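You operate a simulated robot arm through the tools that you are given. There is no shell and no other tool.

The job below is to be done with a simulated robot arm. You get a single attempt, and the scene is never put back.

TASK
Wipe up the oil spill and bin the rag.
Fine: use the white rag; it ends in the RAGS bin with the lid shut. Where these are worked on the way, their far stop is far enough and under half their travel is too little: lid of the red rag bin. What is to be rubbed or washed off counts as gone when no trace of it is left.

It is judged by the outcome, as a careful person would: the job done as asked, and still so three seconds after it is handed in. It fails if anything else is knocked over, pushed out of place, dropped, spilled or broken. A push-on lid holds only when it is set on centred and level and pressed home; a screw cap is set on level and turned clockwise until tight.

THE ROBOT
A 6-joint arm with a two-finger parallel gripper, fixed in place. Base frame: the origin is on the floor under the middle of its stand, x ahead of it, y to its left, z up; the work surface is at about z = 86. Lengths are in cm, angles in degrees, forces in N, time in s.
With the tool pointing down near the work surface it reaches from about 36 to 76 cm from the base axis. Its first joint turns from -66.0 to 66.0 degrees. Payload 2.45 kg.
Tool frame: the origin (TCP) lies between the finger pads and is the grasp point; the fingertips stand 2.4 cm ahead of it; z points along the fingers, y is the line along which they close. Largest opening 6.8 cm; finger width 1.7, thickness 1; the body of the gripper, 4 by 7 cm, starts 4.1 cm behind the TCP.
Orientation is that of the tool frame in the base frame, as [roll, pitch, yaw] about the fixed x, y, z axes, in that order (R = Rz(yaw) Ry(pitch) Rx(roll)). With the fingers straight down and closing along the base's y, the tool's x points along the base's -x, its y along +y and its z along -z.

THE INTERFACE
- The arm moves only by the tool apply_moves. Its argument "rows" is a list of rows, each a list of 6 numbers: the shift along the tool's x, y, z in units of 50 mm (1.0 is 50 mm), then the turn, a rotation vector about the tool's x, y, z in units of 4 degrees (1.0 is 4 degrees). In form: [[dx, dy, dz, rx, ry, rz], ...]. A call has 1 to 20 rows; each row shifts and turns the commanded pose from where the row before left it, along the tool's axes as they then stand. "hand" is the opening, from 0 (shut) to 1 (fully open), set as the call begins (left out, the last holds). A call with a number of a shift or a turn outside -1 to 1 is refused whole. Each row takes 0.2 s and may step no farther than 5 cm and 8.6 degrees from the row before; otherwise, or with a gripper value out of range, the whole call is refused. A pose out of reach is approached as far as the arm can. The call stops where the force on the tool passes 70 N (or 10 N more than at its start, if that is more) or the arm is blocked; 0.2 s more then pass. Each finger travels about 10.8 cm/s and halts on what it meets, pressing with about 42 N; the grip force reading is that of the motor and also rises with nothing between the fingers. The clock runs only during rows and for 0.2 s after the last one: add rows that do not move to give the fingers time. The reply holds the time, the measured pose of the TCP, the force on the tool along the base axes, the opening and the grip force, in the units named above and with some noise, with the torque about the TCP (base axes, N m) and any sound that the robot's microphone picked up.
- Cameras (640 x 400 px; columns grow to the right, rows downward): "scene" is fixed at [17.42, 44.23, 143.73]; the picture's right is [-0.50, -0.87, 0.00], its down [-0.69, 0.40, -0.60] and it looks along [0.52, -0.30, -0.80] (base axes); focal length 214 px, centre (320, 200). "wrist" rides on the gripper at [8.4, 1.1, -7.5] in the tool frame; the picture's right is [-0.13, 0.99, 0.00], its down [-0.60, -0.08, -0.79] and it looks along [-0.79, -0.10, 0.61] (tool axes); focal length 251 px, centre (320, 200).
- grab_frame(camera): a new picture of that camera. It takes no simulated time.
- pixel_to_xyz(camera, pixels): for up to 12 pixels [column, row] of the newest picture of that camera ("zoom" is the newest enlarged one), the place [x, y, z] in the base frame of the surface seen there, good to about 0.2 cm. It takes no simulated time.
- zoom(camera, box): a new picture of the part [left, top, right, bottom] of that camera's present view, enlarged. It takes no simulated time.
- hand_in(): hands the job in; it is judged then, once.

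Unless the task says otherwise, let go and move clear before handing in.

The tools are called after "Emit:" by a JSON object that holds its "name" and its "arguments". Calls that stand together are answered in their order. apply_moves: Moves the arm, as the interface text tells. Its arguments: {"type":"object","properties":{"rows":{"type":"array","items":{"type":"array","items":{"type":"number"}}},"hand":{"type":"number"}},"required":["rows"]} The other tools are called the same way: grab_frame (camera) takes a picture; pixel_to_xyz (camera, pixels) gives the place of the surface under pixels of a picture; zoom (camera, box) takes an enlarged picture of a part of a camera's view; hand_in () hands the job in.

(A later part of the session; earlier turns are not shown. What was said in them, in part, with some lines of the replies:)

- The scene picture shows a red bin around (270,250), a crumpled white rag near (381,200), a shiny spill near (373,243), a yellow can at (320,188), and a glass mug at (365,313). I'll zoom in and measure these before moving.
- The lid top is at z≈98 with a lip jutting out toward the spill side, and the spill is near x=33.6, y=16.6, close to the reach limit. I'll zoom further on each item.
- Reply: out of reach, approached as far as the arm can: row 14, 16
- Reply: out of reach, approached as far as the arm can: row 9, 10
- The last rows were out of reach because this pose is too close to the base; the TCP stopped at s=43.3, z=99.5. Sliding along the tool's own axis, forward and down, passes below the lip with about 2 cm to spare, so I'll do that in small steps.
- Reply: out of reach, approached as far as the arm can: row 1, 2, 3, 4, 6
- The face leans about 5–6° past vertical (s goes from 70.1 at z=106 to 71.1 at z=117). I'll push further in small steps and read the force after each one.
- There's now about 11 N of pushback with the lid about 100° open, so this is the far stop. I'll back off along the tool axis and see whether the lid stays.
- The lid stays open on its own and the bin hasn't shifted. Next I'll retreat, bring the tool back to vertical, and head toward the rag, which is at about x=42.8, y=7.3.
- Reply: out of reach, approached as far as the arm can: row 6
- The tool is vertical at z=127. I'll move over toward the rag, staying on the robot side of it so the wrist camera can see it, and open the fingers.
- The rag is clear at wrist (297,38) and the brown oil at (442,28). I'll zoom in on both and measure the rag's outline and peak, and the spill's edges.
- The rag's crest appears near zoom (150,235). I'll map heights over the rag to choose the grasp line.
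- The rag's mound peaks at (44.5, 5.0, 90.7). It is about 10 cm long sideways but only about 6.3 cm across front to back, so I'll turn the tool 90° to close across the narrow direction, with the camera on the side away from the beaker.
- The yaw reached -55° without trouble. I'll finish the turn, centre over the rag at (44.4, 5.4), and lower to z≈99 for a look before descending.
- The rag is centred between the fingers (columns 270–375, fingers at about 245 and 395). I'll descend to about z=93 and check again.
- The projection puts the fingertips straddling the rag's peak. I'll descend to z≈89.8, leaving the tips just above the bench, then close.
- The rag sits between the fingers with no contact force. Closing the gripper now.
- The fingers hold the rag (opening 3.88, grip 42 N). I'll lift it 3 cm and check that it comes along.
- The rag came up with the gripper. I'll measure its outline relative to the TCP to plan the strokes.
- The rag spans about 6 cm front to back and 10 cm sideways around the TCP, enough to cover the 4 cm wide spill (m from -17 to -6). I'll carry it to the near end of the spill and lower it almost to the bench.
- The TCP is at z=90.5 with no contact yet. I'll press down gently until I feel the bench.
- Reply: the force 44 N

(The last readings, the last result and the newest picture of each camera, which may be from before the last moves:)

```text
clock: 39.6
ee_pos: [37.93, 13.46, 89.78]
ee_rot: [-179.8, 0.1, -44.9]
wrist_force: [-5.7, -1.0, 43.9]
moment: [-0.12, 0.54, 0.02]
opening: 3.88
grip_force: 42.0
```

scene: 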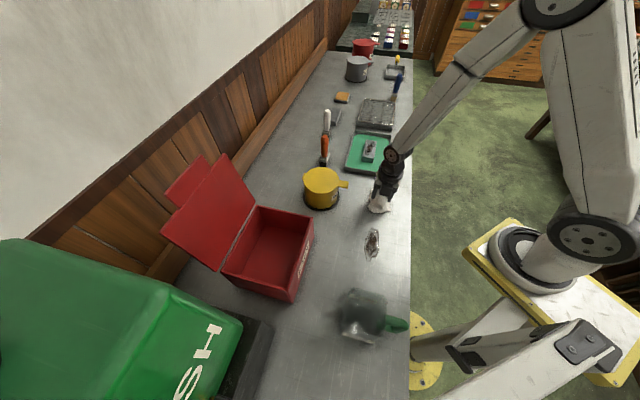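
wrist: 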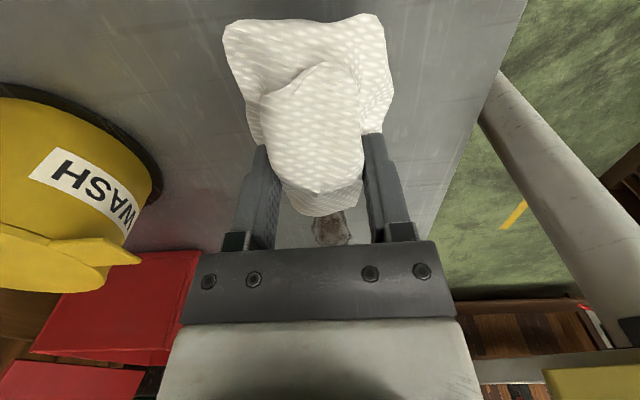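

The rag presses on the bench with about 44 N. I'll ease off about 1 mm and make a first stroke along the spill.

Emit:
{"name": "apply_moves", "arguments": {"rows": [[0, 0, -0.015, 0, 0, 0], [-0.2, 0, 0, 0, 0, 0], [-0.2, 0, 0, 0, 0, 0], [-0.2, 0, 0, 0, 0, 0], [-0.2, 0, 0, 0, 0, 0], [-0.2, 0, 0, 0, 0, 0], [-0.2, 0, 0, 0, 0, 0], [-0.2, 0, 0, 0, 0, 0], [-0.2, 0, 0, 0, 0, 0], [-0.2, 0, 0, 0, 0, 0], [-0.2, 0, 0, 0, 0, 0], [-0.2, 0, 0, 0, 0, 0]]}}

Emit:
{"name": "grab_frame", "arguments": {"camera": "scene"}}

Emit:
{"name": "grab_frame", "arguments": {"camera": "wrist"}}

```text
clock: 42.2
ee_pos: [30.09, 21.3, 89.77]
ee_rot: [179.8, 0.2, -45.0]
wrist_force: [-0.1, -0.2, -1.4]
moment: [0.0, 0.01, 0.0]
opening: 3.88
grip_force: 41.5
```

```text
taken
```

scene: 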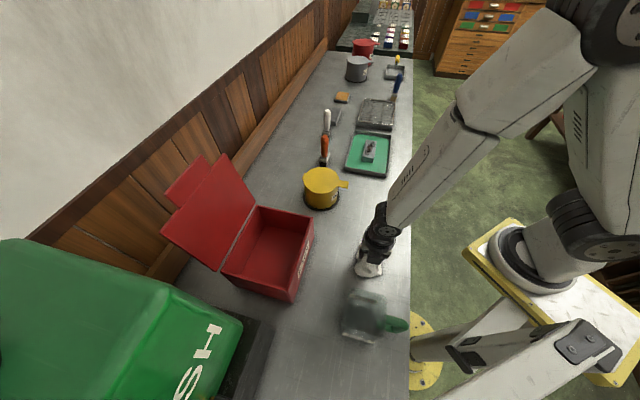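

```text
taken
```

wrist: 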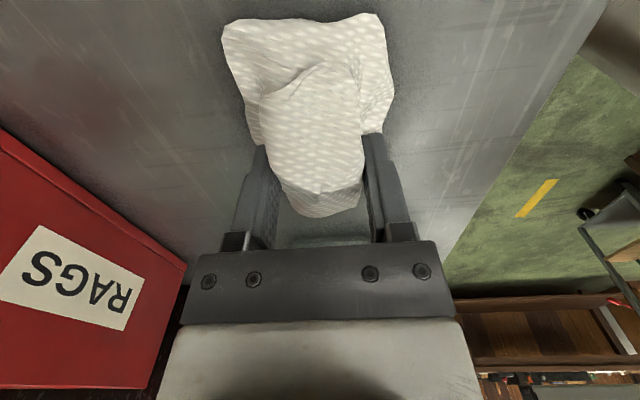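

After easing off there's almost no contact force, so I'll press down by half a millimetre and read the force before the return stroke.

Emit:
{"name": "apply_moves", "arguments": {"rows": [[0, 0, 0.01, 0, 0, 0], [0, 0, 0, 0, 0, 0]]}}

```text
clock: 42.8
ee_pos: [30.23, 21.25, 89.79]
ee_rot: [-180.0, 0.2, -45.0]
wrist_force: [-0.6, 1.3, 3.1]
moment: [-0.01, 0.24, -0.05]
opening: 3.87
grip_force: 42.2
```

It reads 3 N here. I'll press a little more and stroke back across the spill.

Emit:
{"name": "apply_moves", "arguments": {"rows": [[0, 0, 0.007, 0, 0, 0], [0.2, 0, 0, 0, 0, 0], [0.2, 0, 0, 0, 0, 0], [0.2, 0, 0, 0, 0, 0], [0.2, 0, 0, 0, 0, 0], [0.2, 0, 0, 0, 0, 0], [0.2, 0, 0, 0, 0, 0], [0.2, 0, 0, 0, 0, 0], [0.2, 0, 0, 0, 0, 0], [0.2, 0, 0, 0, 0, 0], [0.2, 0, 0, 0, 0, 0], [0.2, 0, 0, 0, 0, 0], [0.2, 0, 0, 0, 0, 0], [0.2, 0, 0, 0, 0, 0]]}}

Emit:
{"name": "grab_frame", "arguments": {"camera": "scene"}}

Emit:
{"name": "zoom", "arguments": {"camera": "scene", "box": [330, 200, 430, 290]}}

```text
clock: 45.8
ee_pos: [39.31, 12.13, 89.72]
ee_rot: [-179.8, 0.1, -45.0]
wrist_force: [-16.0, 13.6, 46.5]
moment: [0.15, 0.18, -0.15]
opening: 3.89
grip_force: 42.0
```

```text
taken
```

scene: 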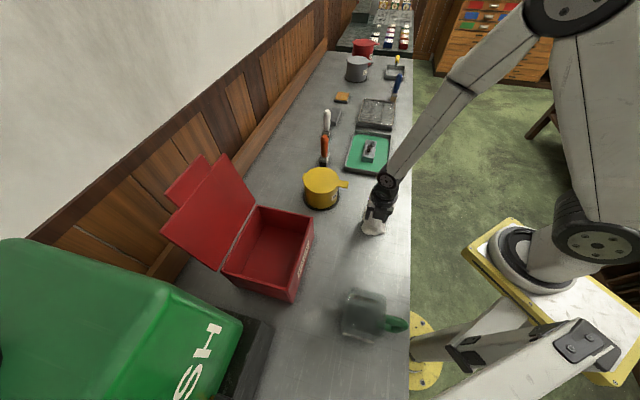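

```text
4.44 times, centred on (380, 245) of scene
```

zoom: 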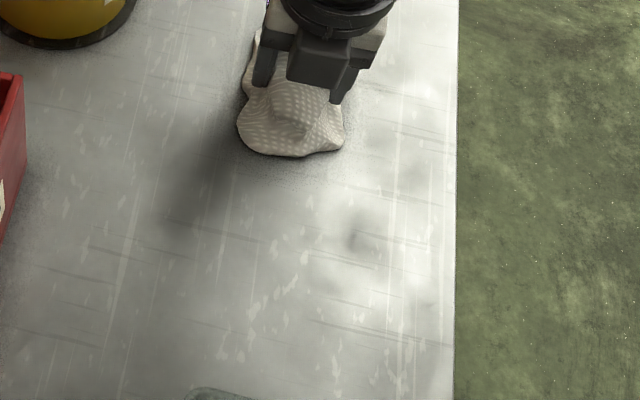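

No oil shows in the scene view where the strokes passed. To be thorough I'll make two more overlapping passes, shifted slightly outward and then inward, and inspect afterward.

Emit:
{"name": "apply_moves", "arguments": {"rows": [[0, -0.12, -0.004, 0, 0, 0], [0, -0.12, 0, 0, 0, 0], [-0.2, 0, 0, 0, 0, 0], [-0.2, 0, 0, 0, 0, 0], [-0.2, 0, 0, 0, 0, 0], [-0.2, 0, 0, 0, 0, 0], [-0.2, 0, 0, 0, 0, 0], [-0.2, 0, 0, 0, 0, 0], [-0.2, 0, 0, 0, 0, 0], [-0.2, 0, 0, 0, 0, 0], [-0.2, 0, 0, 0, 0, 0], [-0.2, 0, 0, 0, 0, 0], [-0.2, 0, 0, 0, 0, 0], [-0.2, 0, 0, 0, 0, 0], [-0.2, 0, 0, 0, 0, 0]]}}

```text
clock: 49.0
ee_pos: [30.97, 21.99, 89.62]
ee_rot: [-179.9, 0.2, -45.0]
wrist_force: [-0.1, -0.2, -0.9]
moment: [0.02, -0.05, 0.01]
opening: 3.91
grip_force: 41.8
```

It reads no contact force at this end, so I'll press down a little more, shift inward, and stroke back.

Emit:
{"name": "apply_moves", "arguments": {"rows": [[0, 0.12, 0.01, 0, 0, 0], [0, 0.12, 0.01, 0, 0, 0], [0, 0.1, 0, 0, 0, 0]]}}

```text
clock: 49.8
ee_pos: [29.83, 20.81, 89.58]
ee_rot: [-180.0, 0.2, -45.0]
wrist_force: [-0.2, 0.1, -0.2]
moment: [-0.01, 0.04, -0.03]
opening: 3.9
grip_force: 42.3
```

Emit:
{"name": "apply_moves", "arguments": {"rows": [[0, 0, 0.012, 0, 0, 0], [0, 0, 0.01, 0, 0, 0]]}}

Emit:
{"name": "grab_frame", "arguments": {"camera": "wrist"}}

```text
clock: 50.4
ee_pos: [29.86, 20.99, 89.48]
ee_rot: [-179.8, 0.3, -45.0]
wrist_force: [-4.3, 0.7, 30.6]
moment: [-0.17, 0.64, -0.01]
opening: 3.88
grip_force: 42.6
```

```text
taken
```

wrist: 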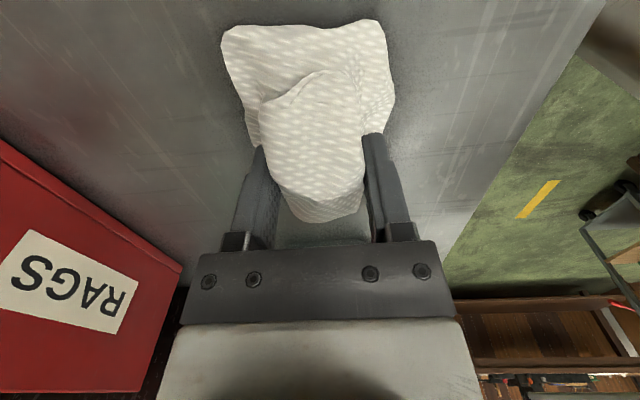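

Now it's pressing at about 31 N. Stroke back along the inner part of the spill area.

Emit:
{"name": "apply_moves", "arguments": {"rows": [[0.2, 0.02, 0, 0, 0, 0], [0.2, 0.02, 0, 0, 0, 0], [0.2, 0.02, 0, 0, 0, 0], [0.2, 0.02, 0, 0, 0, 0], [0.2, 0.02, 0, 0, 0, 0], [0.2, 0, 0, 0, 0, 0], [0.2, 0, 0, 0, 0, 0], [0.2, 0, 0, 0, 0, 0], [0.2, 0, 0, 0, 0, 0], [0.2, 0, 0, 0, 0, 0], [0.2, 0, 0, 0, 0, 0], [0.2, 0, 0, 0, 0, 0], [0.2, 0, 0, 0, 0, 0], [0, 0, 0, 0, 0, 0]]}}

```text
clock: 53.4
ee_pos: [38.55, 11.15, 89.43]
ee_rot: [-180.0, 0.2, -45.0]
wrist_force: [-0.6, 0.0, -1.2]
moment: [0.0, -0.02, 0.02]
opening: 3.88
grip_force: 42.0
```

I'll lift the rag clear and inspect the wiped area with both cameras.

Emit:
{"name": "apply_moves", "arguments": {"rows": [[0, 0, -0.3, 0, 0, 0], [0, 0, -0.5, 0, 0, 0], [0.4, 0, -0.5, 0, 0, 0], [0.4, 0, -0.5, 0, 0, 0], [0.4, 0, -0.5, 0, 0, 0], [0, 0, 0, 0, 0, 0]]}}

Emit:
{"name": "grab_frame", "arguments": {"camera": "wrist"}}

Emit:
{"name": "zoom", "arguments": {"camera": "scene", "box": [330, 190, 430, 290]}}

```text
clock: 54.8
ee_pos: [42.95, 7.22, 100.85]
ee_rot: [180.0, 0.2, -45.1]
wrist_force: [-0.4, 0.1, -0.6]
moment: [0.02, 0.0, -0.01]
opening: 3.91
grip_force: 42.1
```

```text
taken
```

wrist: 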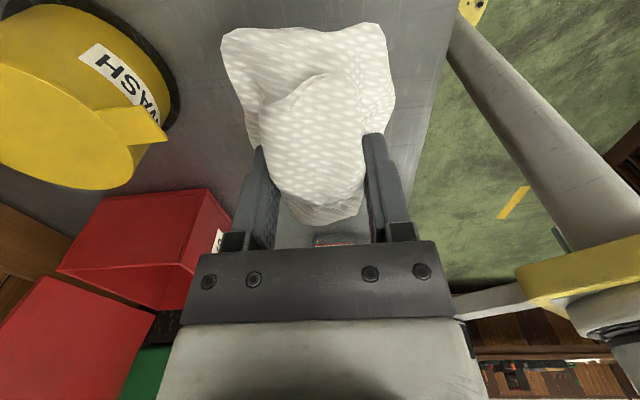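

```text
4.00 times, centred on (380, 240) of scene
```

zoom: 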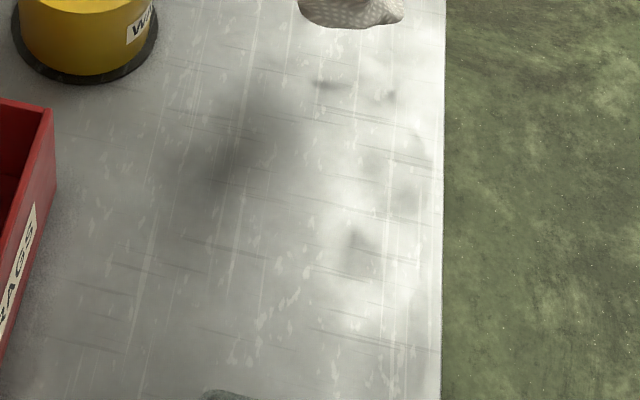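

The oil is gone in the scene view; the faint patches there look like shadows and reflections. The rag blocks the wrist view, so I'll shift sideways to get an unobstructed second look.

Emit:
{"name": "apply_moves", "arguments": {"rows": [[0, -0.4, -0.4, 0, 0, 0], [0, -0.4, -0.4, 0, 0, 0], [0, -0.4, -0.2, 0, 0, 0], [0, -0.4, 0, 0, 0, 0], [0, -0.4, 0, 0, 0, 0], [0, 0, 0, 0, 0, 0]]}}

Emit:
{"name": "grab_frame", "arguments": {"camera": "wrist"}}

Emit:
{"name": "grab_frame", "arguments": {"camera": "scene"}}

```text
clock: 56.2
ee_pos: [49.8, 14.1, 105.97]
ee_rot: [-179.9, 0.2, -45.0]
wrist_force: [-0.6, -0.8, -0.8]
moment: [0.02, 0.0, 0.03]
opening: 3.9
grip_force: 42.3
```

```text
taken
```

wrist: 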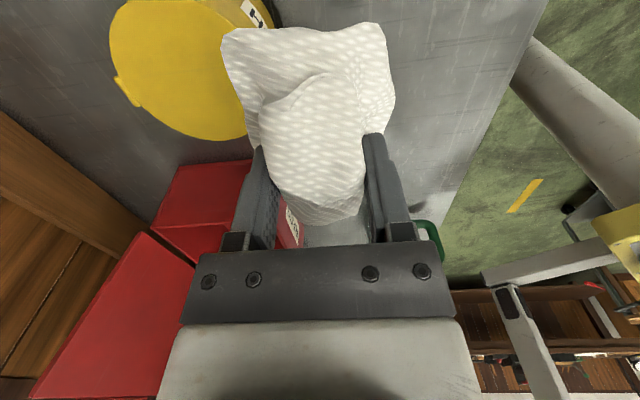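

```text
taken
```

scene: 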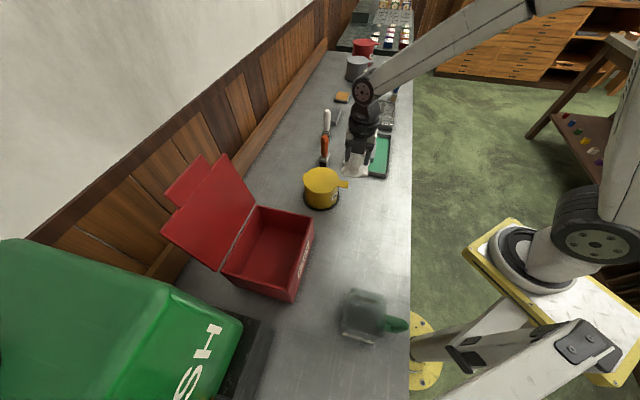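

Emit:
{"name": "zoom", "arguments": {"camera": "scene", "box": [330, 200, 420, 280]}}

Emit:
{"name": "zoom", "arguments": {"camera": "wrist", "box": [370, 60, 500, 240]}}

Emit:
{"name": "pixel_to_xyz", "arguments": {"camera": "wrist", "pixels": [[415, 208], [430, 150], [425, 190]]}}

```text
5.00 times, centred on (375, 240) of scene
```

zoom: 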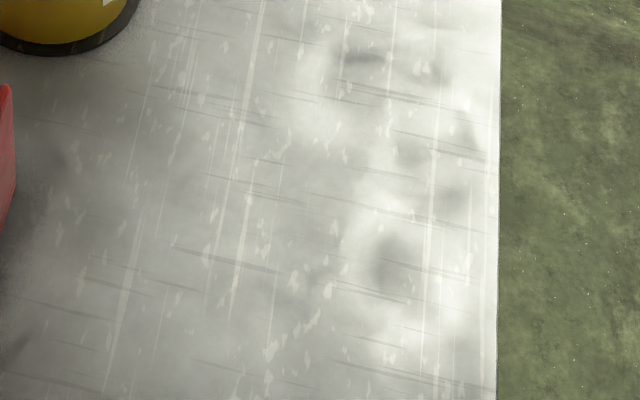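

```text
2.22 times, centred on (435, 150) of wrist
```

zoom: 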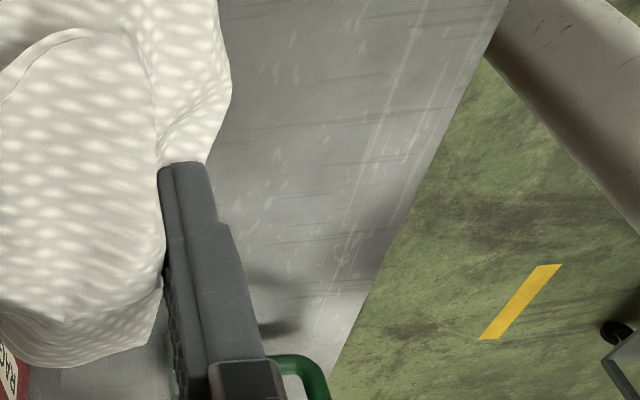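

```text
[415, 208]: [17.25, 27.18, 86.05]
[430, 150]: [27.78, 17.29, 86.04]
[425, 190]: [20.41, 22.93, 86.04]
```

The wiped area is clean from both viewpoints; the dark smear near the beaker handle is only its shadow. Now I'll raise the rag and carry it over the open RAGS bin.

Emit:
{"name": "apply_moves", "arguments": {"rows": [[0, 0, -0.45, 0, 0, 0], [0, 0, -0.45, 0, 0, 0], [0, 0, -0.45, 0, 0, 0], [0, 0, -0.45, 0, 0, 0], [-0.514, -0.296, 0, 0, 0, 0], [-0.514, -0.296, 0, 0, 0, 0], [-0.514, -0.296, 0, 0, 0, 0], [-0.514, -0.296, 0, 0, 0, 0], [-0.514, -0.296, 0, 0, 0, 0], [-0.514, -0.296, 0, 0, 0, 0], [-0.514, -0.296, 0, 0, 0, 0], [-0.514, -0.296, 0, 0, 0, 0], [-0.514, -0.296, 0, 0, 0, 0], [-0.514, -0.296, 0, 0, 0, 0], [0, 0, 0, 0, 0, 0]]}}

Emit:
{"name": "grab_frame", "arguments": {"camera": "wrist"}}

Emit:
{"name": "grab_frame", "arguments": {"camera": "scene"}}

```text
clock: 59.4
ee_pos: [42.34, 42.53, 114.89]
ee_rot: [180.0, 0.2, -45.0]
wrist_force: [-0.1, 0.3, 0.1]
moment: [-0.02, -0.02, 0.01]
opening: 3.93
grip_force: 41.8
```

```text
taken
```

wrist: 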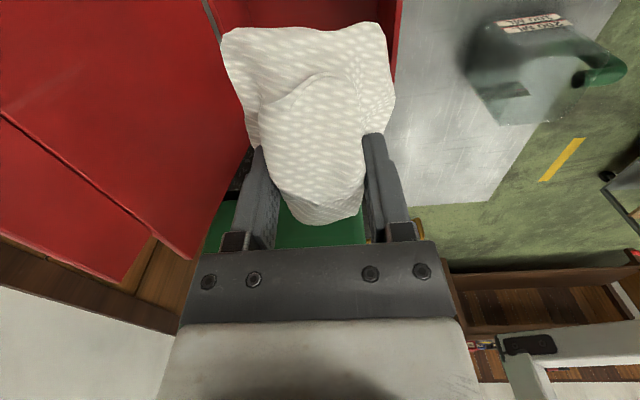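

```text
taken
```

scene: 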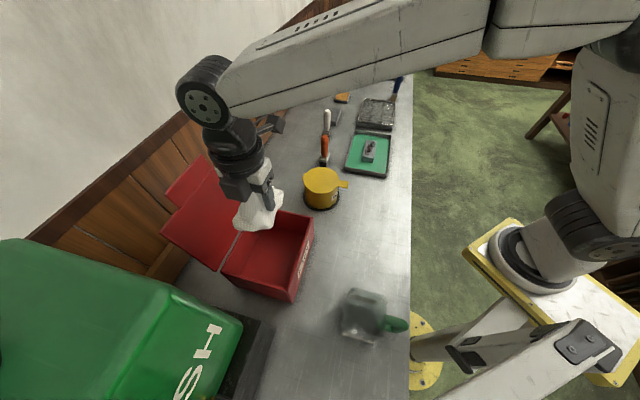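

The rag is over the bin's middle (s=60, m=0.1). I'll lower it into the bin to about z=96.5.

Emit:
{"name": "apply_moves", "arguments": {"rows": [[0, 0, 0.4, 0, 0, 0], [0, 0, 0.4, 0, 0, 0], [0, 0, 0.4, 0, 0, 0], [0, 0, 0.4, 0, 0, 0], [0, 0, 0.4, 0, 0, 0], [0, 0, 0.4, 0, 0, 0], [0, 0, 0.4, 0, 0, 0], [0, 0, 0.4, 0, 0, 0], [0, 0, 0.4, 0, 0, 0], [0, 0, 0, 0, 0, 0]]}}

Emit:
{"name": "grab_frame", "arguments": {"camera": "wrist"}}

Emit:
{"name": "grab_frame", "arguments": {"camera": "scene"}}

```text
clock: 61.6
ee_pos: [42.12, 42.73, 97.06]
ee_rot: [-179.9, 0.2, -45.0]
wrist_force: [-1.4, 0.3, -1.1]
moment: [0.0, -0.03, -0.01]
opening: 3.91
grip_force: 41.4
```

```text
taken
```

wrist: 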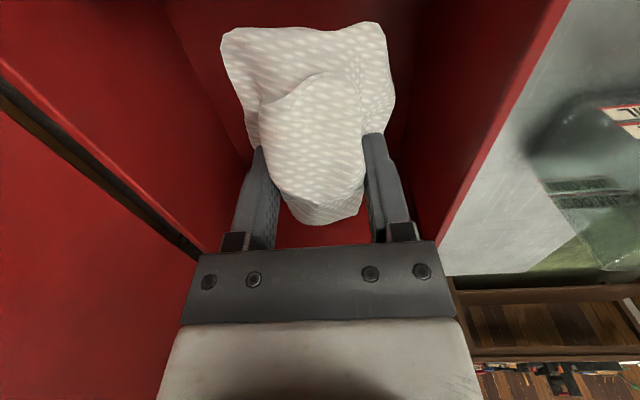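

```text
taken
```

scene: 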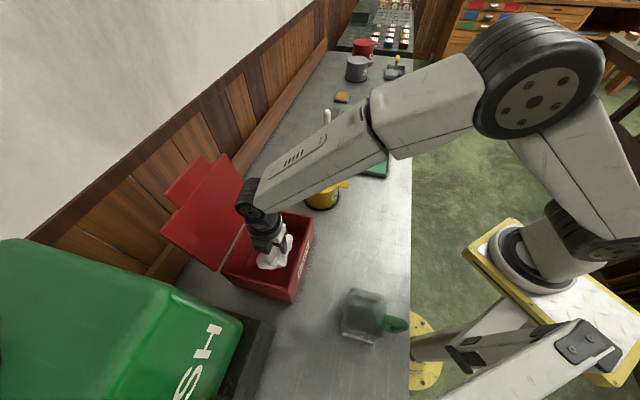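

The rag is well inside the walls. I'll lower 2 cm more and let go.

Emit:
{"name": "apply_moves", "arguments": {"rows": [[0, 0, 0.2, 0, 0, 0], [0, 0, 0.2, 0, 0, 0], [0, 0, 0, 0, 0, 0]]}}

Emit:
{"name": "apply_moves", "arguments": {"hand": 1, "rows": [[0, 0, 0, 0, 0, 0], [0, 0, 0, 0, 0, 0], [0, 0, 0, 0, 0, 0], [0, 0, 0, 0, 0, 0], [0, 0, 0, 0, 0, 0]]}}

Emit:
{"name": "grab_frame", "arguments": {"camera": "wrist"}}

Emit:
{"name": "grab_frame", "arguments": {"camera": "scene"}}

```text
clock: 62.4
ee_pos: [42.17, 42.75, 95.01]
ee_rot: [-179.9, 0.3, -45.0]
wrist_force: [0.4, 0.3, -1.1]
moment: [0.0, -0.01, -0.02]
opening: 3.88
grip_force: 41.8
```

```text
clock: 63.6
ee_pos: [42.04, 42.83, 95.09]
ee_rot: [180.0, 0.3, -45.0]
wrist_force: [0.4, -0.4, 0.2]
moment: [-0.02, -0.01, 0.03]
opening: 6.8
grip_force: 0.0
```

```text
taken
```

wrist: 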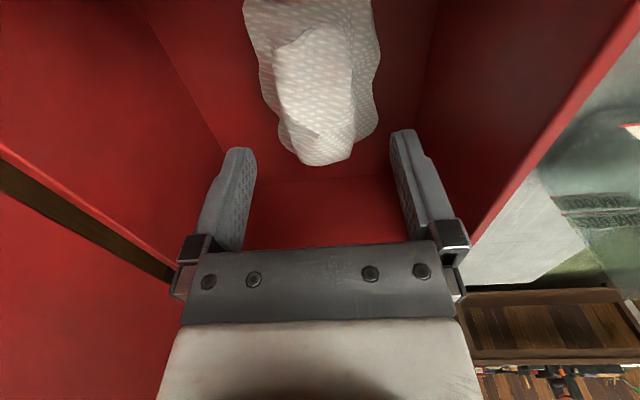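

```text
taken
```

scene: 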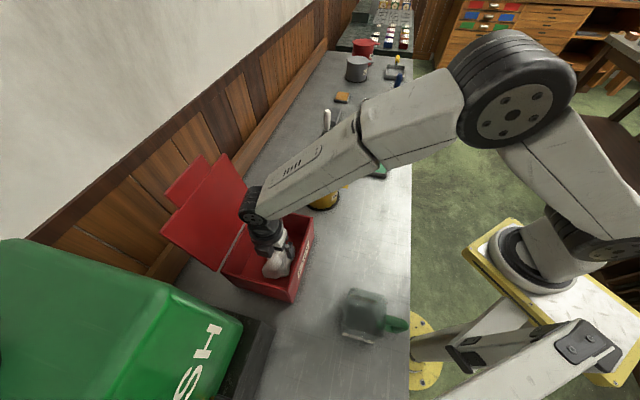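

The rag lies on the bin floor, seen at wrist (320,80), and the fingers are open. I'll rise straight up out of the bin and tilt slightly forward to get ready for closing the lid.

Emit:
{"name": "apply_moves", "arguments": {"rows": [[0, 0, -0.5, 0, 0, 0], [0, 0, -0.5, 0, 0, 0], [0, 0, -0.5, 0, 0, 0], [0, 0, -0.5, 0, 0, 0], [0, 0, -0.5, 0, 0, 0], [0, 0, -0.5, 0, 0, 0], [0, 0, -0.5, 0, 0, 0], [0, 0, -0.5, 0, 0, 0], [0, 0, -0.5, 0, 0, 0], [0, 0, -0.5, 0, 0, 0], [0, 0, 0, 1, 0, 0], [0, 0, 0, 1, 0, 0], [0, 0, 0, 1, 0, 0], [0, 0, 0, 1, 0, 0], [0, 0, 0, 1, 0, 0], [0, 0, 0, 1, 0, 0], [0, 0, 0, 0.25, 0, 0], [0, 0, 0, 0, 0, 0]]}}

Emit:
{"name": "grab_frame", "arguments": {"camera": "wrist"}}

Emit:
{"name": "grab_frame", "arguments": {"camera": "scene"}}

```text
clock: 67.4
ee_pos: [42.31, 42.61, 120.16]
ee_rot: [-154.9, 0.2, -45.0]
wrist_force: [-0.6, 0.0, 0.0]
moment: [-0.01, 0.02, -0.02]
opening: 6.79
grip_force: 0.0
```

```text
taken
```

wrist: 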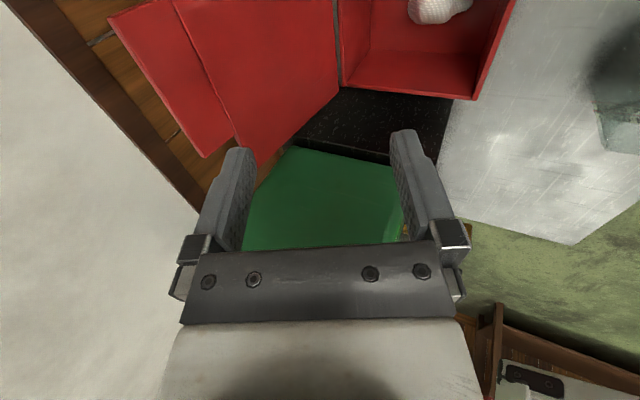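

```text
taken
```

scene: 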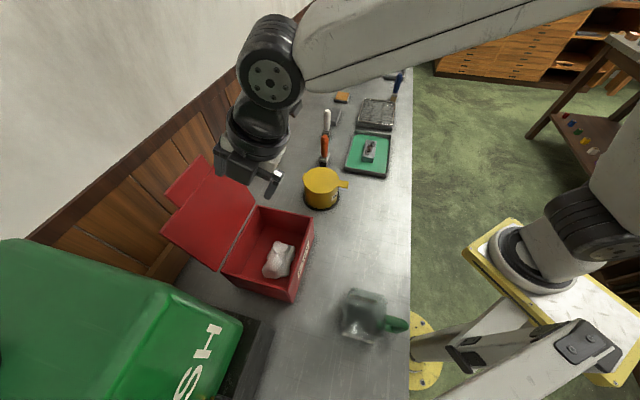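

The rag rests inside the bin, at scene (278,260), and the tool is tilted 25° at z=120. I'll measure the lid and lip in the wrist view to plan the closing.

Emit:
{"name": "pixel_to_xyz", "arguments": {"camera": "wrist", "pixels": [[115, 28], [150, 78], [195, 145], [205, 145], [228, 140], [190, 60], [250, 60], [320, 60], [262, 150], [250, 120], [300, 30], [270, 20]]}}

Emit:
{"name": "zoom", "arguments": {"camera": "scene", "box": [150, 140, 330, 310]}}

```text
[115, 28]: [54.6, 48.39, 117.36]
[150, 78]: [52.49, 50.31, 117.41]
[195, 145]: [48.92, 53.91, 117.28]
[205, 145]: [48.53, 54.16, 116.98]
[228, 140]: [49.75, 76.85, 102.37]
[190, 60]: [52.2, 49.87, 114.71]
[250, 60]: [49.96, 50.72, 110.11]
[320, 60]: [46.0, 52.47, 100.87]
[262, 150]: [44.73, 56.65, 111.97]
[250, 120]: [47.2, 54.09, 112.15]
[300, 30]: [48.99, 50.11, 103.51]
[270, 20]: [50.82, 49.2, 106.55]
```

```text
2.35 times, centred on (240, 225) of scene
```

zoom: 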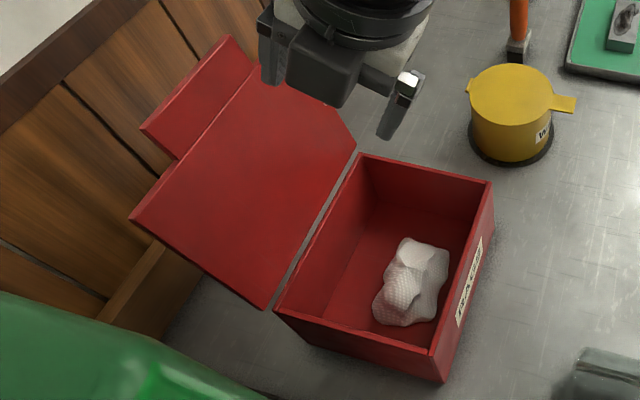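

The lip's top edge is at z≈117.4, s≈72.7, with the lid about 100.7° open. I'll move forward at the present height so the rear finger passes over the top edge with about 2 cm to spare, and check the pose before descending.

Emit:
{"name": "apply_moves", "arguments": {"rows": [[0, -0.37, 0.173, 0, 0, 0], [0, -0.37, 0.173, 0, 0, 0], [0, -0.37, 0.173, 0, 0, 0], [0, -0.37, 0.173, 0, 0, 0], [0, -0.37, 0.173, 0, 0, 0], [0, -0.37, 0.173, 0, 0, 0], [0, 0, 0, 0, 0, 0]]}}

Emit:
{"name": "grab_frame", "arguments": {"camera": "wrist"}}

Emit:
{"name": "grab_frame", "arguments": {"camera": "scene"}}

```text
clock: 69.0
ee_pos: [50.9, 51.32, 119.89]
ee_rot: [-154.9, 0.2, -45.0]
wrist_force: [1.1, -0.6, 0.3]
moment: [0.04, 0.02, -0.01]
opening: 6.8
grip_force: 0.0
```

```text
taken
```

wrist: 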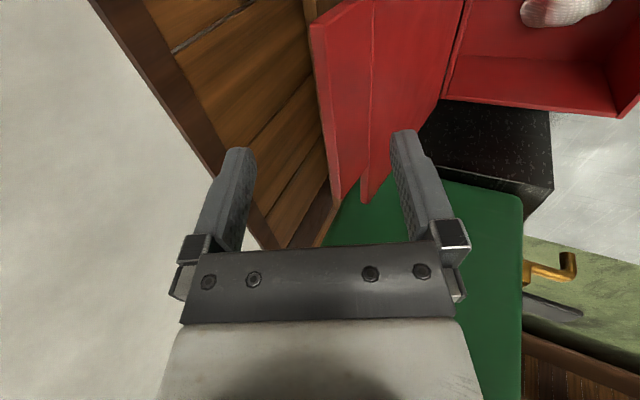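

```text
taken
```

scene: 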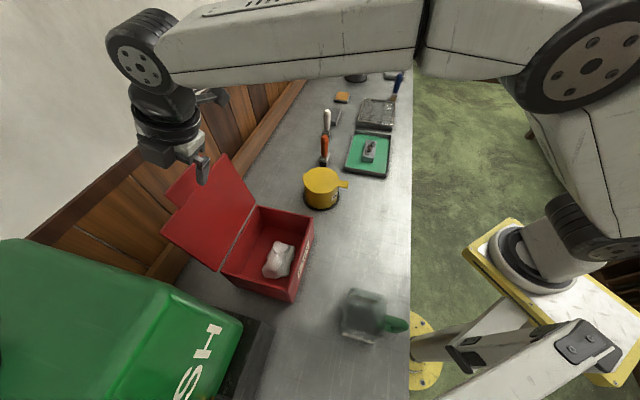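

The lip edge (columns 310–340) sits between the two fingers. I'll descend 3.5 cm to straddle it.

Emit:
{"name": "apply_moves", "arguments": {"rows": [[0, 0.099, 0.211, 0, 0, 0], [0, 0.099, 0.211, 0, 0, 0], [0, 0.099, 0.211, 0, 0, 0], [0, 0, 0, 0, 0, 0]]}}

Emit:
{"name": "grab_frame", "arguments": {"camera": "wrist"}}

```text
clock: 70.0
ee_pos: [50.93, 51.43, 116.58]
ee_rot: [-155.1, 0.2, -45.0]
wrist_force: [-0.1, -0.3, -0.1]
moment: [-0.01, -0.01, 0.0]
opening: 6.82
grip_force: 0.2
```

```text
taken
```

wrist: 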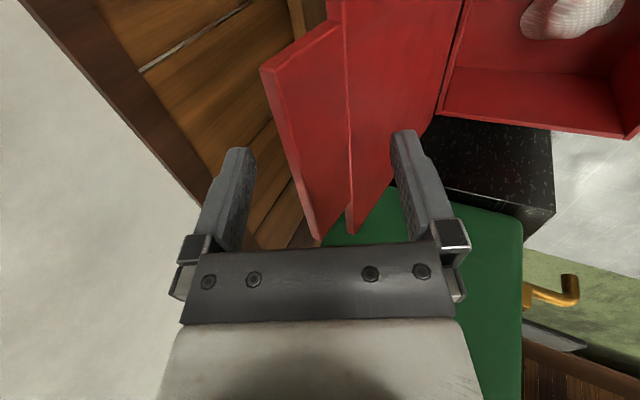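

The lid's lip now sits between the fingers. I'll pull toward the robot so the rear finger brings the lid forward past vertical.

Emit:
{"name": "apply_moves", "arguments": {"rows": [[0, 0.203, -0.111, 0, 0, 0], [0, 0.203, -0.111, 0, 0, 0], [0, 0.203, -0.111, 0, 0, 0], [0, 0.193, -0.075, 0, 0, 0], [0, 0.193, -0.075, 0, 0, 0], [0, 0.193, -0.075, 0, 0, 0], [0, 0, 0, 0, 0, 0]]}}

Emit:
{"name": "grab_frame", "arguments": {"camera": "wrist"}}

Emit:
{"name": "grab_frame", "arguments": {"camera": "scene"}}

```text
clock: 71.6
ee_pos: [46.3, 46.77, 116.61]
ee_rot: [-155.0, 0.2, -45.0]
wrist_force: [0.6, 0.5, 0.7]
moment: [0.02, 0.01, 0.01]
opening: 6.79
grip_force: 0.1
```

```text
taken
```

wrist: 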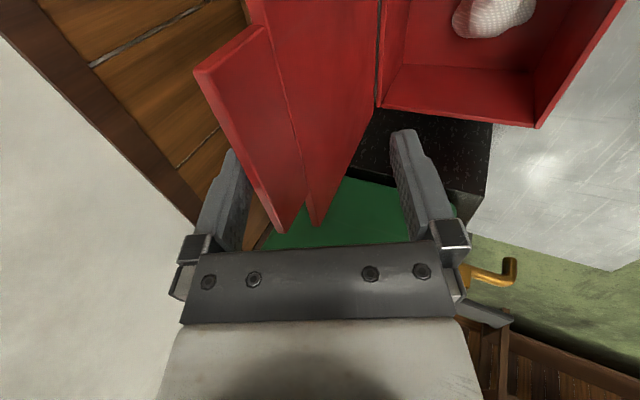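

```text
taken
```

scene: 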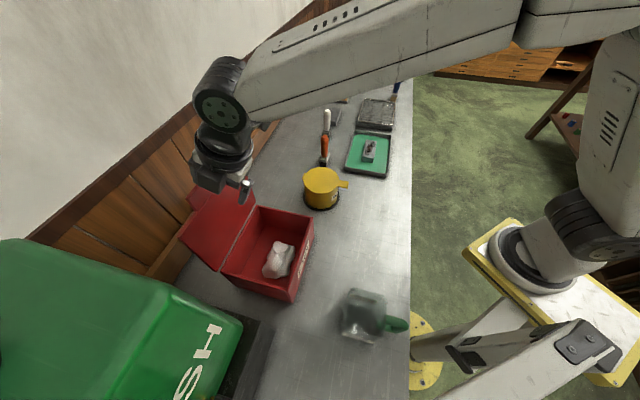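

The lid follows the rear finger and is about upright. I'll continue along the arc, tilting gradually as it comes down.

Emit:
{"name": "apply_moves", "arguments": {"rows": [[0, 0.213, -0.041, 0.25, 0, 0], [0, 0.213, -0.041, 0.25, 0, 0], [0, 0.213, -0.041, 0.25, 0, 0], [0, 0.214, -0.019, 0.333, 0, 0], [0, 0.214, -0.019, 0.333, 0, 0], [0, 0.214, -0.019, 0.333, 0, 0], [0, 0, 0, 0, 0, 0]]}}

Emit:
{"name": "grab_frame", "arguments": {"camera": "wrist"}}

Emit:
{"name": "grab_frame", "arguments": {"camera": "scene"}}

```text
clock: 73.2
ee_pos: [42.1, 42.19, 114.41]
ee_rot: [-148.0, 0.3, -45.0]
wrist_force: [-0.2, -0.2, -0.8]
moment: [0.02, 0.0, -0.01]
opening: 6.82
grip_force: 0.0
```

```text
taken
```

wrist: 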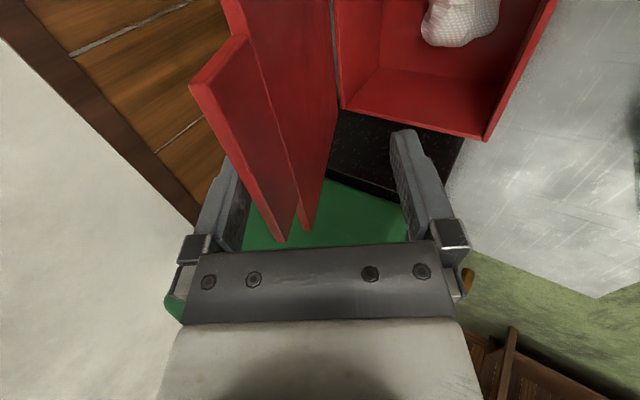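

```text
taken
```

scene: 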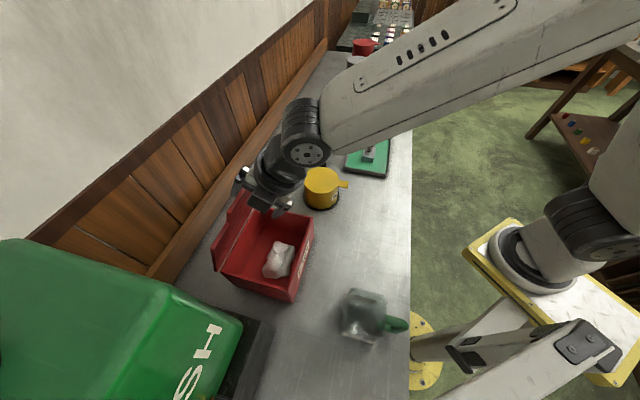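

The lid is about 70° and rests against the rear finger; it isn't falling, so the hinge holds by friction. I'll keep guiding it down with the rear (upper) finger while tilting to 45°.

Emit:
{"name": "apply_moves", "arguments": {"rows": [[0, 0.213, -0.01, 0.667, 0, 0], [0, 0.213, -0.01, 0.667, 0, 0], [0, 0.213, -0.01, 0.667, 0, 0], [0, 0.17, -0.005, 0.625, 0, 0], [0, 0.17, -0.005, 0.625, 0, 0], [0, 0.21, 0.017, 0, 0, 0], [0, 0.21, 0.017, 0, 0, 0], [0, 0.21, 0.017, 0, 0, 0], [0, 0, 0, 0, 0, 0]]}}

Emit:
{"name": "grab_frame", "arguments": {"camera": "wrist"}}

Emit:
{"name": "grab_frame", "arguments": {"camera": "scene"}}

```text
clock: 75.2
ee_pos: [38.1, 38.25, 109.34]
ee_rot: [-135.0, 0.2, -45.0]
wrist_force: [-1.1, 0.3, -0.3]
moment: [0.01, -0.01, 0.02]
opening: 6.83
grip_force: 0.1
out of reach, approached as far as the arm can: row 5
```

```text
taken
```

wrist: 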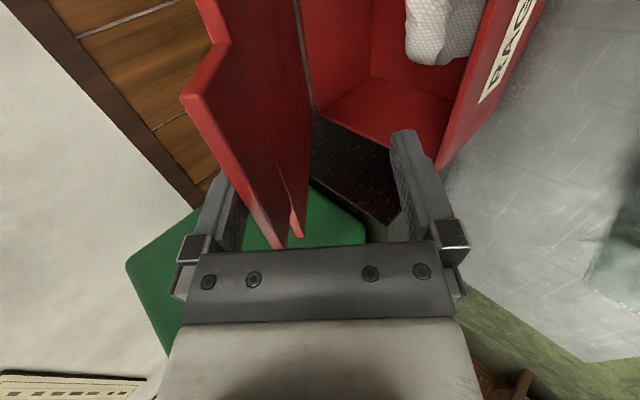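

```text
taken
```

scene: 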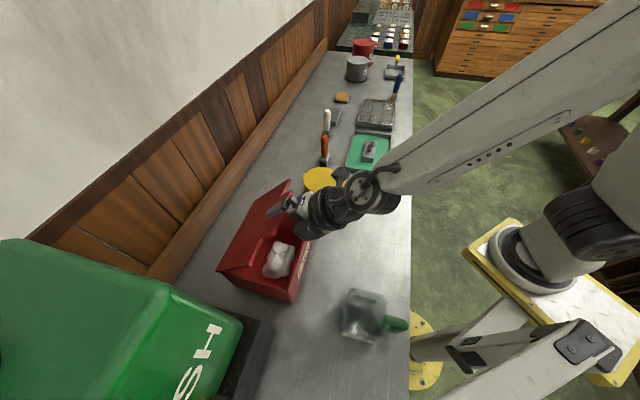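

The lid is partway down at about 45–50° and still riding on the upper finger. I'll continue down the arc, easing the tilt back toward 35° to stay within reach.

Emit:
{"name": "apply_moves", "arguments": {"rows": [[0, 0.226, 0.028, 0, 0, 0], [0, 0.226, 0.028, 0, 0, 0], [0, 0.226, 0.028, 0, 0, 0], [0, 0.178, 0.076, -0.417, 0, 0], [0, 0.178, 0.076, -0.417, 0, 0], [0, 0.178, 0.076, -0.417, 0, 0], [0, 0.145, 0.112, -0.417, 0, 0], [0, 0.145, 0.112, -0.417, 0, 0], [0, 0.145, 0.112, -0.417, 0, 0], [0, 0, 0, 0, 0, 0]]}}

Emit:
{"name": "grab_frame", "arguments": {"camera": "wrist"}}

Emit:
{"name": "grab_frame", "arguments": {"camera": "scene"}}

```text
clock: 77.4
ee_pos: [35.28, 35.65, 101.63]
ee_rot: [-145.0, 0.2, -45.0]
wrist_force: [0.7, 0.8, 0.1]
moment: [-0.03, -0.02, 0.01]
opening: 6.79
grip_force: 0.0
```

```text
taken
```

wrist: 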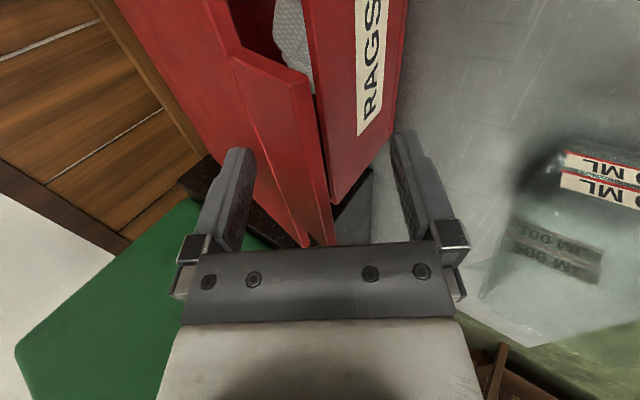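

```text
taken
```

scene: 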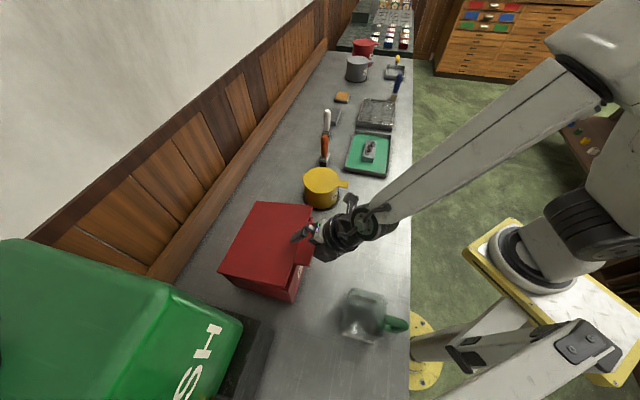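

The lid is nearly shut, roughly 10–12° open, with the upper finger on top. I'll lower another 2.4 cm.

Emit:
{"name": "apply_moves", "arguments": {"rows": [[0, 0.081, 0.139, 0, 0, 0], [0, 0.081, 0.139, 0, 0, 0], [0, 0.081, 0.139, 0, 0, 0], [0, 0, 0, 0, 0, 0]]}}

Emit:
{"name": "grab_frame", "arguments": {"camera": "wrist"}}

Emit:
{"name": "grab_frame", "arguments": {"camera": "scene"}}

```text
clock: 78.4
ee_pos: [35.4, 35.65, 99.21]
ee_rot: [-145.0, 0.2, -45.0]
wrist_force: [0.2, -0.7, 0.7]
moment: [0.0, 0.01, -0.01]
opening: 6.8
grip_force: 0.1
```

```text
taken
```

wrist: 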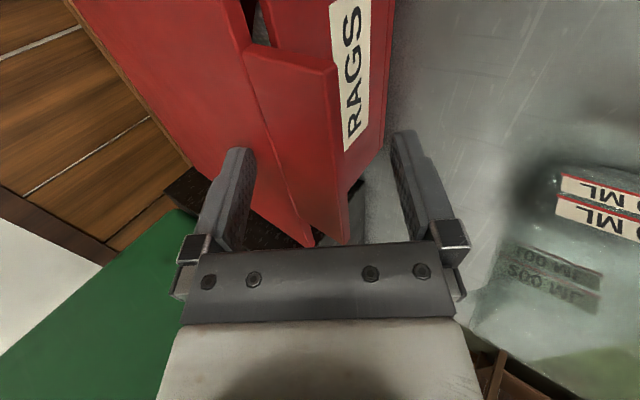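

```text
taken
```

scene: 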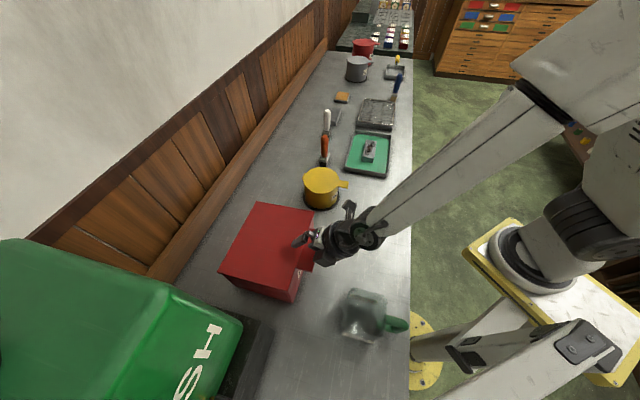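

There's still a thin dark gap at wrist (255,20). I'll press down in 3 mm steps and watch the force.

Emit:
{"name": "apply_moves", "arguments": {"rows": [[0, 0.034, 0.049, 0, 0, 0], [0, 0.034, 0.049, 0, 0, 0], [0, 0.034, 0.049, 0, 0, 0], [0, 0, 0, 0, 0, 0]]}}

Emit:
{"name": "grab_frame", "arguments": {"camera": "wrist"}}

```text
clock: 79.4
ee_pos: [35.45, 35.79, 98.17]
ee_rot: [-144.9, 0.2, -45.0]
wrist_force: [-0.7, -0.4, 0.0]
moment: [0.04, 0.0, 0.02]
opening: 6.79
grip_force: 0.0
```

```text
taken
```

wrist: 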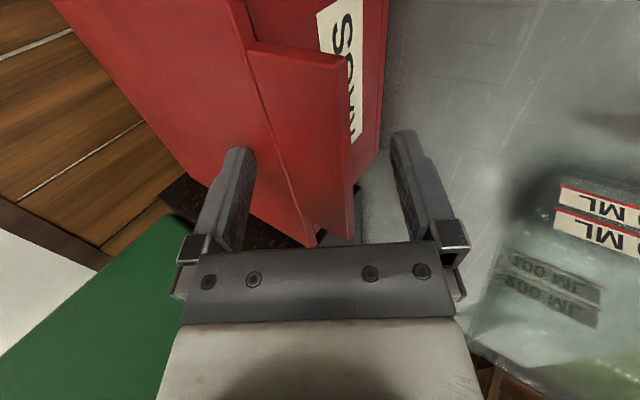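

It looks shut but there's no force yet, so I'll go down a few more millimetres until I feel contact.

Emit:
{"name": "apply_moves", "arguments": {"rows": [[0, 0.017, 0.025, 0, 0, 0], [0, 0.017, 0.025, 0, 0, 0], [0, 0, 0, 0, 0, 0]]}}

Emit:
{"name": "pixel_to_xyz", "arguments": {"camera": "wrist", "pixels": [[300, 100], [340, 70], [320, 200], [250, 60], [200, 100], [270, 180]]}}

```text
clock: 80.2
ee_pos: [35.41, 35.74, 97.99]
ee_rot: [-144.7, 0.3, -45.2]
wrist_force: [-0.9, -4.0, 16.4]
moment: [0.41, -0.51, -0.19]
opening: 6.8
grip_force: 0.2
```

```text
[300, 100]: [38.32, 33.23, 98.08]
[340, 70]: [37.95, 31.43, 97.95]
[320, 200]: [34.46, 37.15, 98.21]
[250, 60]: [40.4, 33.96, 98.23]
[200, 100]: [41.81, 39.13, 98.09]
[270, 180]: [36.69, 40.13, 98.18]
```

There's 16 N of contact with the lid top at z≈98.1, the same as when first closed, so the lid is shut. I'll withdraw along the tool axis so that neither finger touches the lip.

Emit:
{"name": "apply_moves", "arguments": {"rows": [[0, -0.02, -0.1, 0, 0, 0], [0, 0, -0.3, 0, 0, 0], [0, 0, -0.5, 0, 0, 0], [0, 0, -0.5, 0, 0, 0], [0, 0, -0.5, 0, 0, 0], [0, 0, 0, 0, 0, 0]]}}

Emit:
{"name": "grab_frame", "arguments": {"camera": "wrist"}}

Emit:
{"name": "grab_frame", "arguments": {"camera": "scene"}}

```text
clock: 81.6
ee_pos: [31.4, 31.95, 105.82]
ee_rot: [-145.0, 0.1, -44.9]
wrist_force: [0.7, 0.0, 0.0]
moment: [-0.01, 0.03, 0.01]
opening: 6.81
grip_force: 0.1
```

```text
taken
```

wrist: 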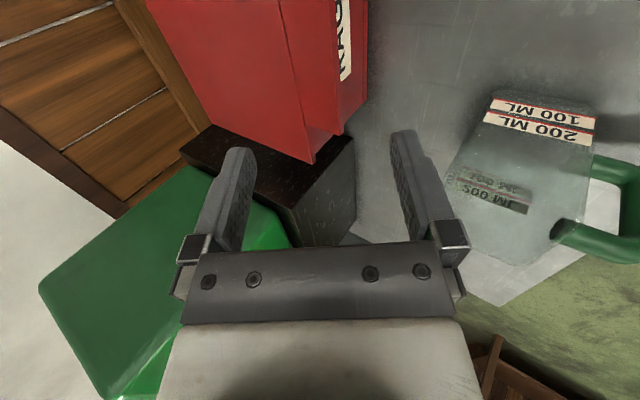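

```text
taken
```

scene: 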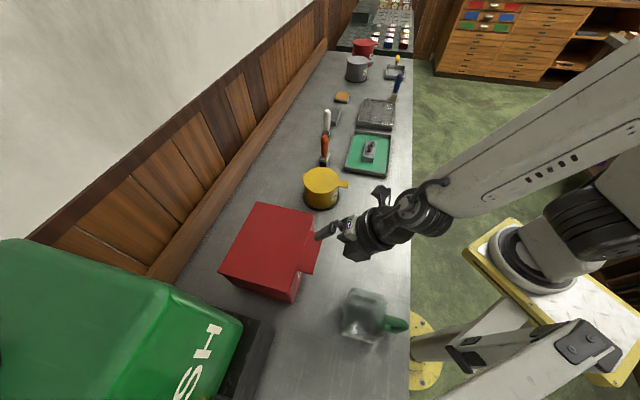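

The lid looks shut in both views. I'll move well clear and up, bring the tool vertical, and then inspect the bin and the wiped area once more.

Emit:
{"name": "apply_moves", "arguments": {"rows": [[0, -0.2, -0.5, 0, 0, 0], [0, -0.2, -0.5, 0, 0, 0], [0, -0.2, -0.5, 0, 0, 0], [0, -0.2, -0.5, 0, 0, 0], [0, -0.2, -0.5, -1, 0, 0], [0, 0, 0, -1, 0, 0], [0, 0, 0, -1, 0, 0], [0, 0, 0, -1, 0, 0], [0, 0, 0, -1, 0, 0], [0, 0, 0, -1, 0, 0], [0, 0, 0, -1, 0, 0], [0, 0, 0, -1, 0, 0], [0, 0, 0, -0.75, 0, 0], [0, 0, 0, 0, 0, 0]]}}

Emit:
{"name": "grab_frame", "arguments": {"camera": "scene"}}

Emit:
{"name": "grab_frame", "arguments": {"camera": "wrist"}}

```text
clock: 84.6
ee_pos: [29.39, 29.7, 118.83]
ee_rot: [-179.9, 0.3, -45.0]
wrist_force: [-0.7, 0.8, 0.2]
moment: [0.0, 0.01, 0.0]
opening: 6.78
grip_force: 0.2
```

```text
taken
```

scene: 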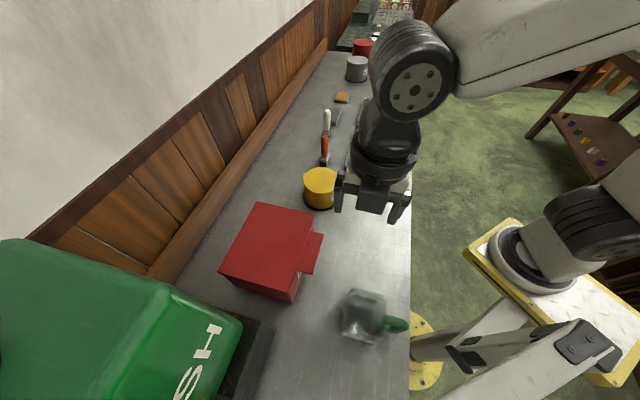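

```text
taken
```

wrist: 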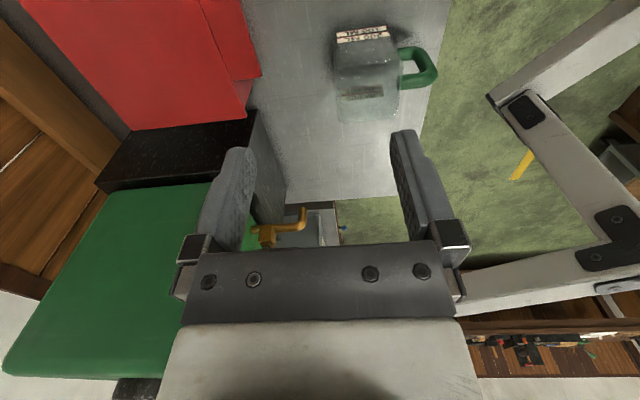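

The lid lies flat in the scene view and the lip is back at (312,252). I'll check the lid corners against the original numbers and move to where the wrist camera sees the wiped patch without the rag in the way.

Emit:
{"name": "pixel_to_xyz", "arguments": {"camera": "scene", "pixels": [[258, 205], [311, 216], [221, 271], [288, 291], [322, 235], [311, 272], [293, 300], [270, 245]]}}

Emit:
{"name": "apply_moves", "arguments": {"rows": [[0.68, 0.13, 0.1, 0, 0, 0], [0.68, 0.13, 0.1, 0, 0, 0], [0.68, 0.13, 0.1, 0, 0, 0], [0.68, 0.13, 0.1, 0, 0, 0], [0.68, 0.13, 0.1, 0, 0, 0], [0.68, 0.13, 0.1, 0, 0, 0], [0.68, 0.13, 0.1, 0, 0, 0], [0.68, 0.13, 0.1, 0, 0, 0], [0, 0, 0, 0, 0, 0]]}}

Emit:
{"name": "grab_frame", "arguments": {"camera": "wrist"}}

Emit:
{"name": "grab_frame", "arguments": {"camera": "scene"}}

```text
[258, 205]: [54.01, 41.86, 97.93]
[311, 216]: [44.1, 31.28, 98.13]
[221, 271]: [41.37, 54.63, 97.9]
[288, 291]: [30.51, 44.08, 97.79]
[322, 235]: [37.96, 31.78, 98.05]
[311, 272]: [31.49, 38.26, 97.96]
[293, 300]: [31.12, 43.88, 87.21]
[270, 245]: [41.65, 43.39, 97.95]
```

```text
clock: 86.6
ee_pos: [44.99, 6.58, 114.86]
ee_rot: [180.0, 0.2, -45.0]
wrist_force: [-0.2, -0.7, 0.0]
moment: [0.0, -0.04, 0.0]
opening: 6.82
grip_force: 0.0
```

```text
taken
```

wrist: 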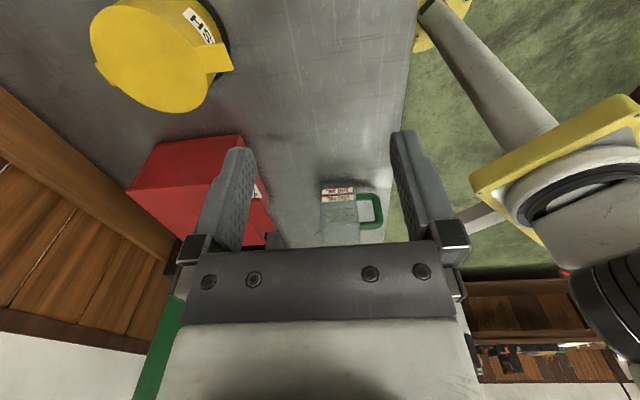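

```text
taken
```

scene: 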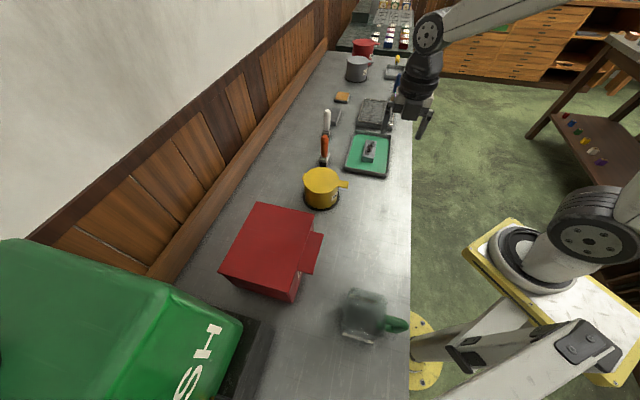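

The lid corners match the closed positions to within 0.2 cm, and the bin hasn't moved. I'll take close looks at the wiped patch from both cameras for any trace.

Emit:
{"name": "zoom", "arguments": {"camera": "wrist", "box": [250, 0, 420, 190]}}

Emit:
{"name": "zoom", "arguments": {"camera": "scene", "box": [335, 200, 415, 280]}}

Emit:
{"name": "zoom", "arguments": {"camera": "scene", "box": [200, 180, 340, 310]}}

Emit:
{"name": "pixel_to_xyz", "arguments": {"camera": "wrist", "pixels": [[320, 80], [320, 110], [320, 140], [330, 170], [345, 182]]}}

```text
2.11 times, centred on (335, 95) of wrist
```

zoom: 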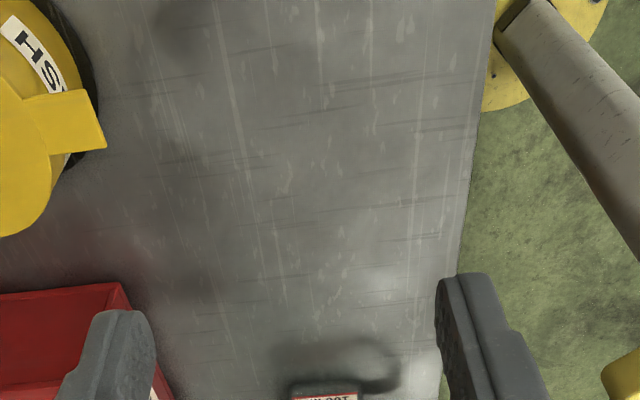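

```text
5.00 times, centred on (375, 240) of scene
```

zoom: 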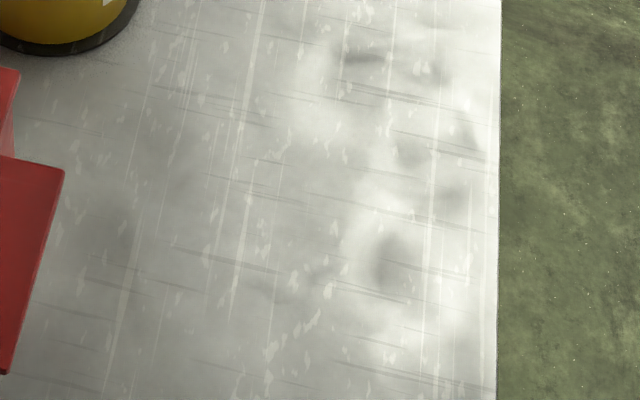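

```text
3.08 times, centred on (270, 245) of scene
```

zoom: 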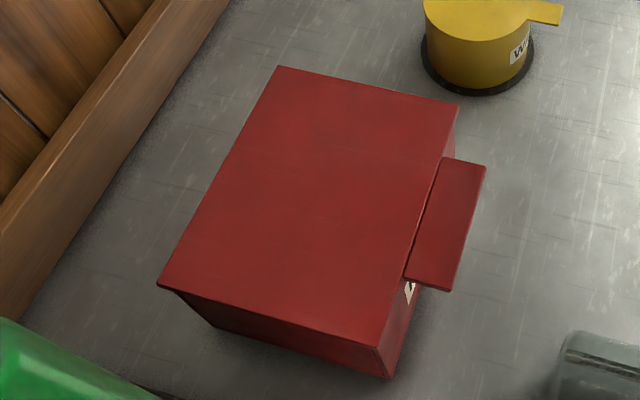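

```text
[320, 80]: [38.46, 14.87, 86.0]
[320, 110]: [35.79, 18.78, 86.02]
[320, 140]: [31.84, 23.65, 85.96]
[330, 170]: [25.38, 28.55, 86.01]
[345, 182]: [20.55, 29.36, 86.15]
```

The wrist zoom shows bare bench where the oil was (pixels 320,80 to 320,140), with only the beaker's shadow nearby. The lid is flat and shut, the rag is inside, and nothing else has moved. The gripper is empty and clear, so I'm handing in.

Emit:
{"name": "hand_in", "arguments": {}}

```text
The job is handed in.
```

I wiped up the oil spill with the white rag, and the rag is now in the RAGS bin with the lid shut. I've handed the job in, but the reply gave no verdict.

- **Spill:** I made four passes over it. Close views from both cameras then showed bare bench with no trace of oil. The faint dark patches still visible look like reflections and the beaker's shadow.
- **Lid:** I opened it to its far stop, about 100°. I then guided it down and pressed it closed. Its corners measured within about 0.2 cm of where they were when it was first shut.
- **Everything else:** The bin, the beaker and the yellow WASH can show no sign of having moved. The gripper was open, empty and well clear at hand-in.
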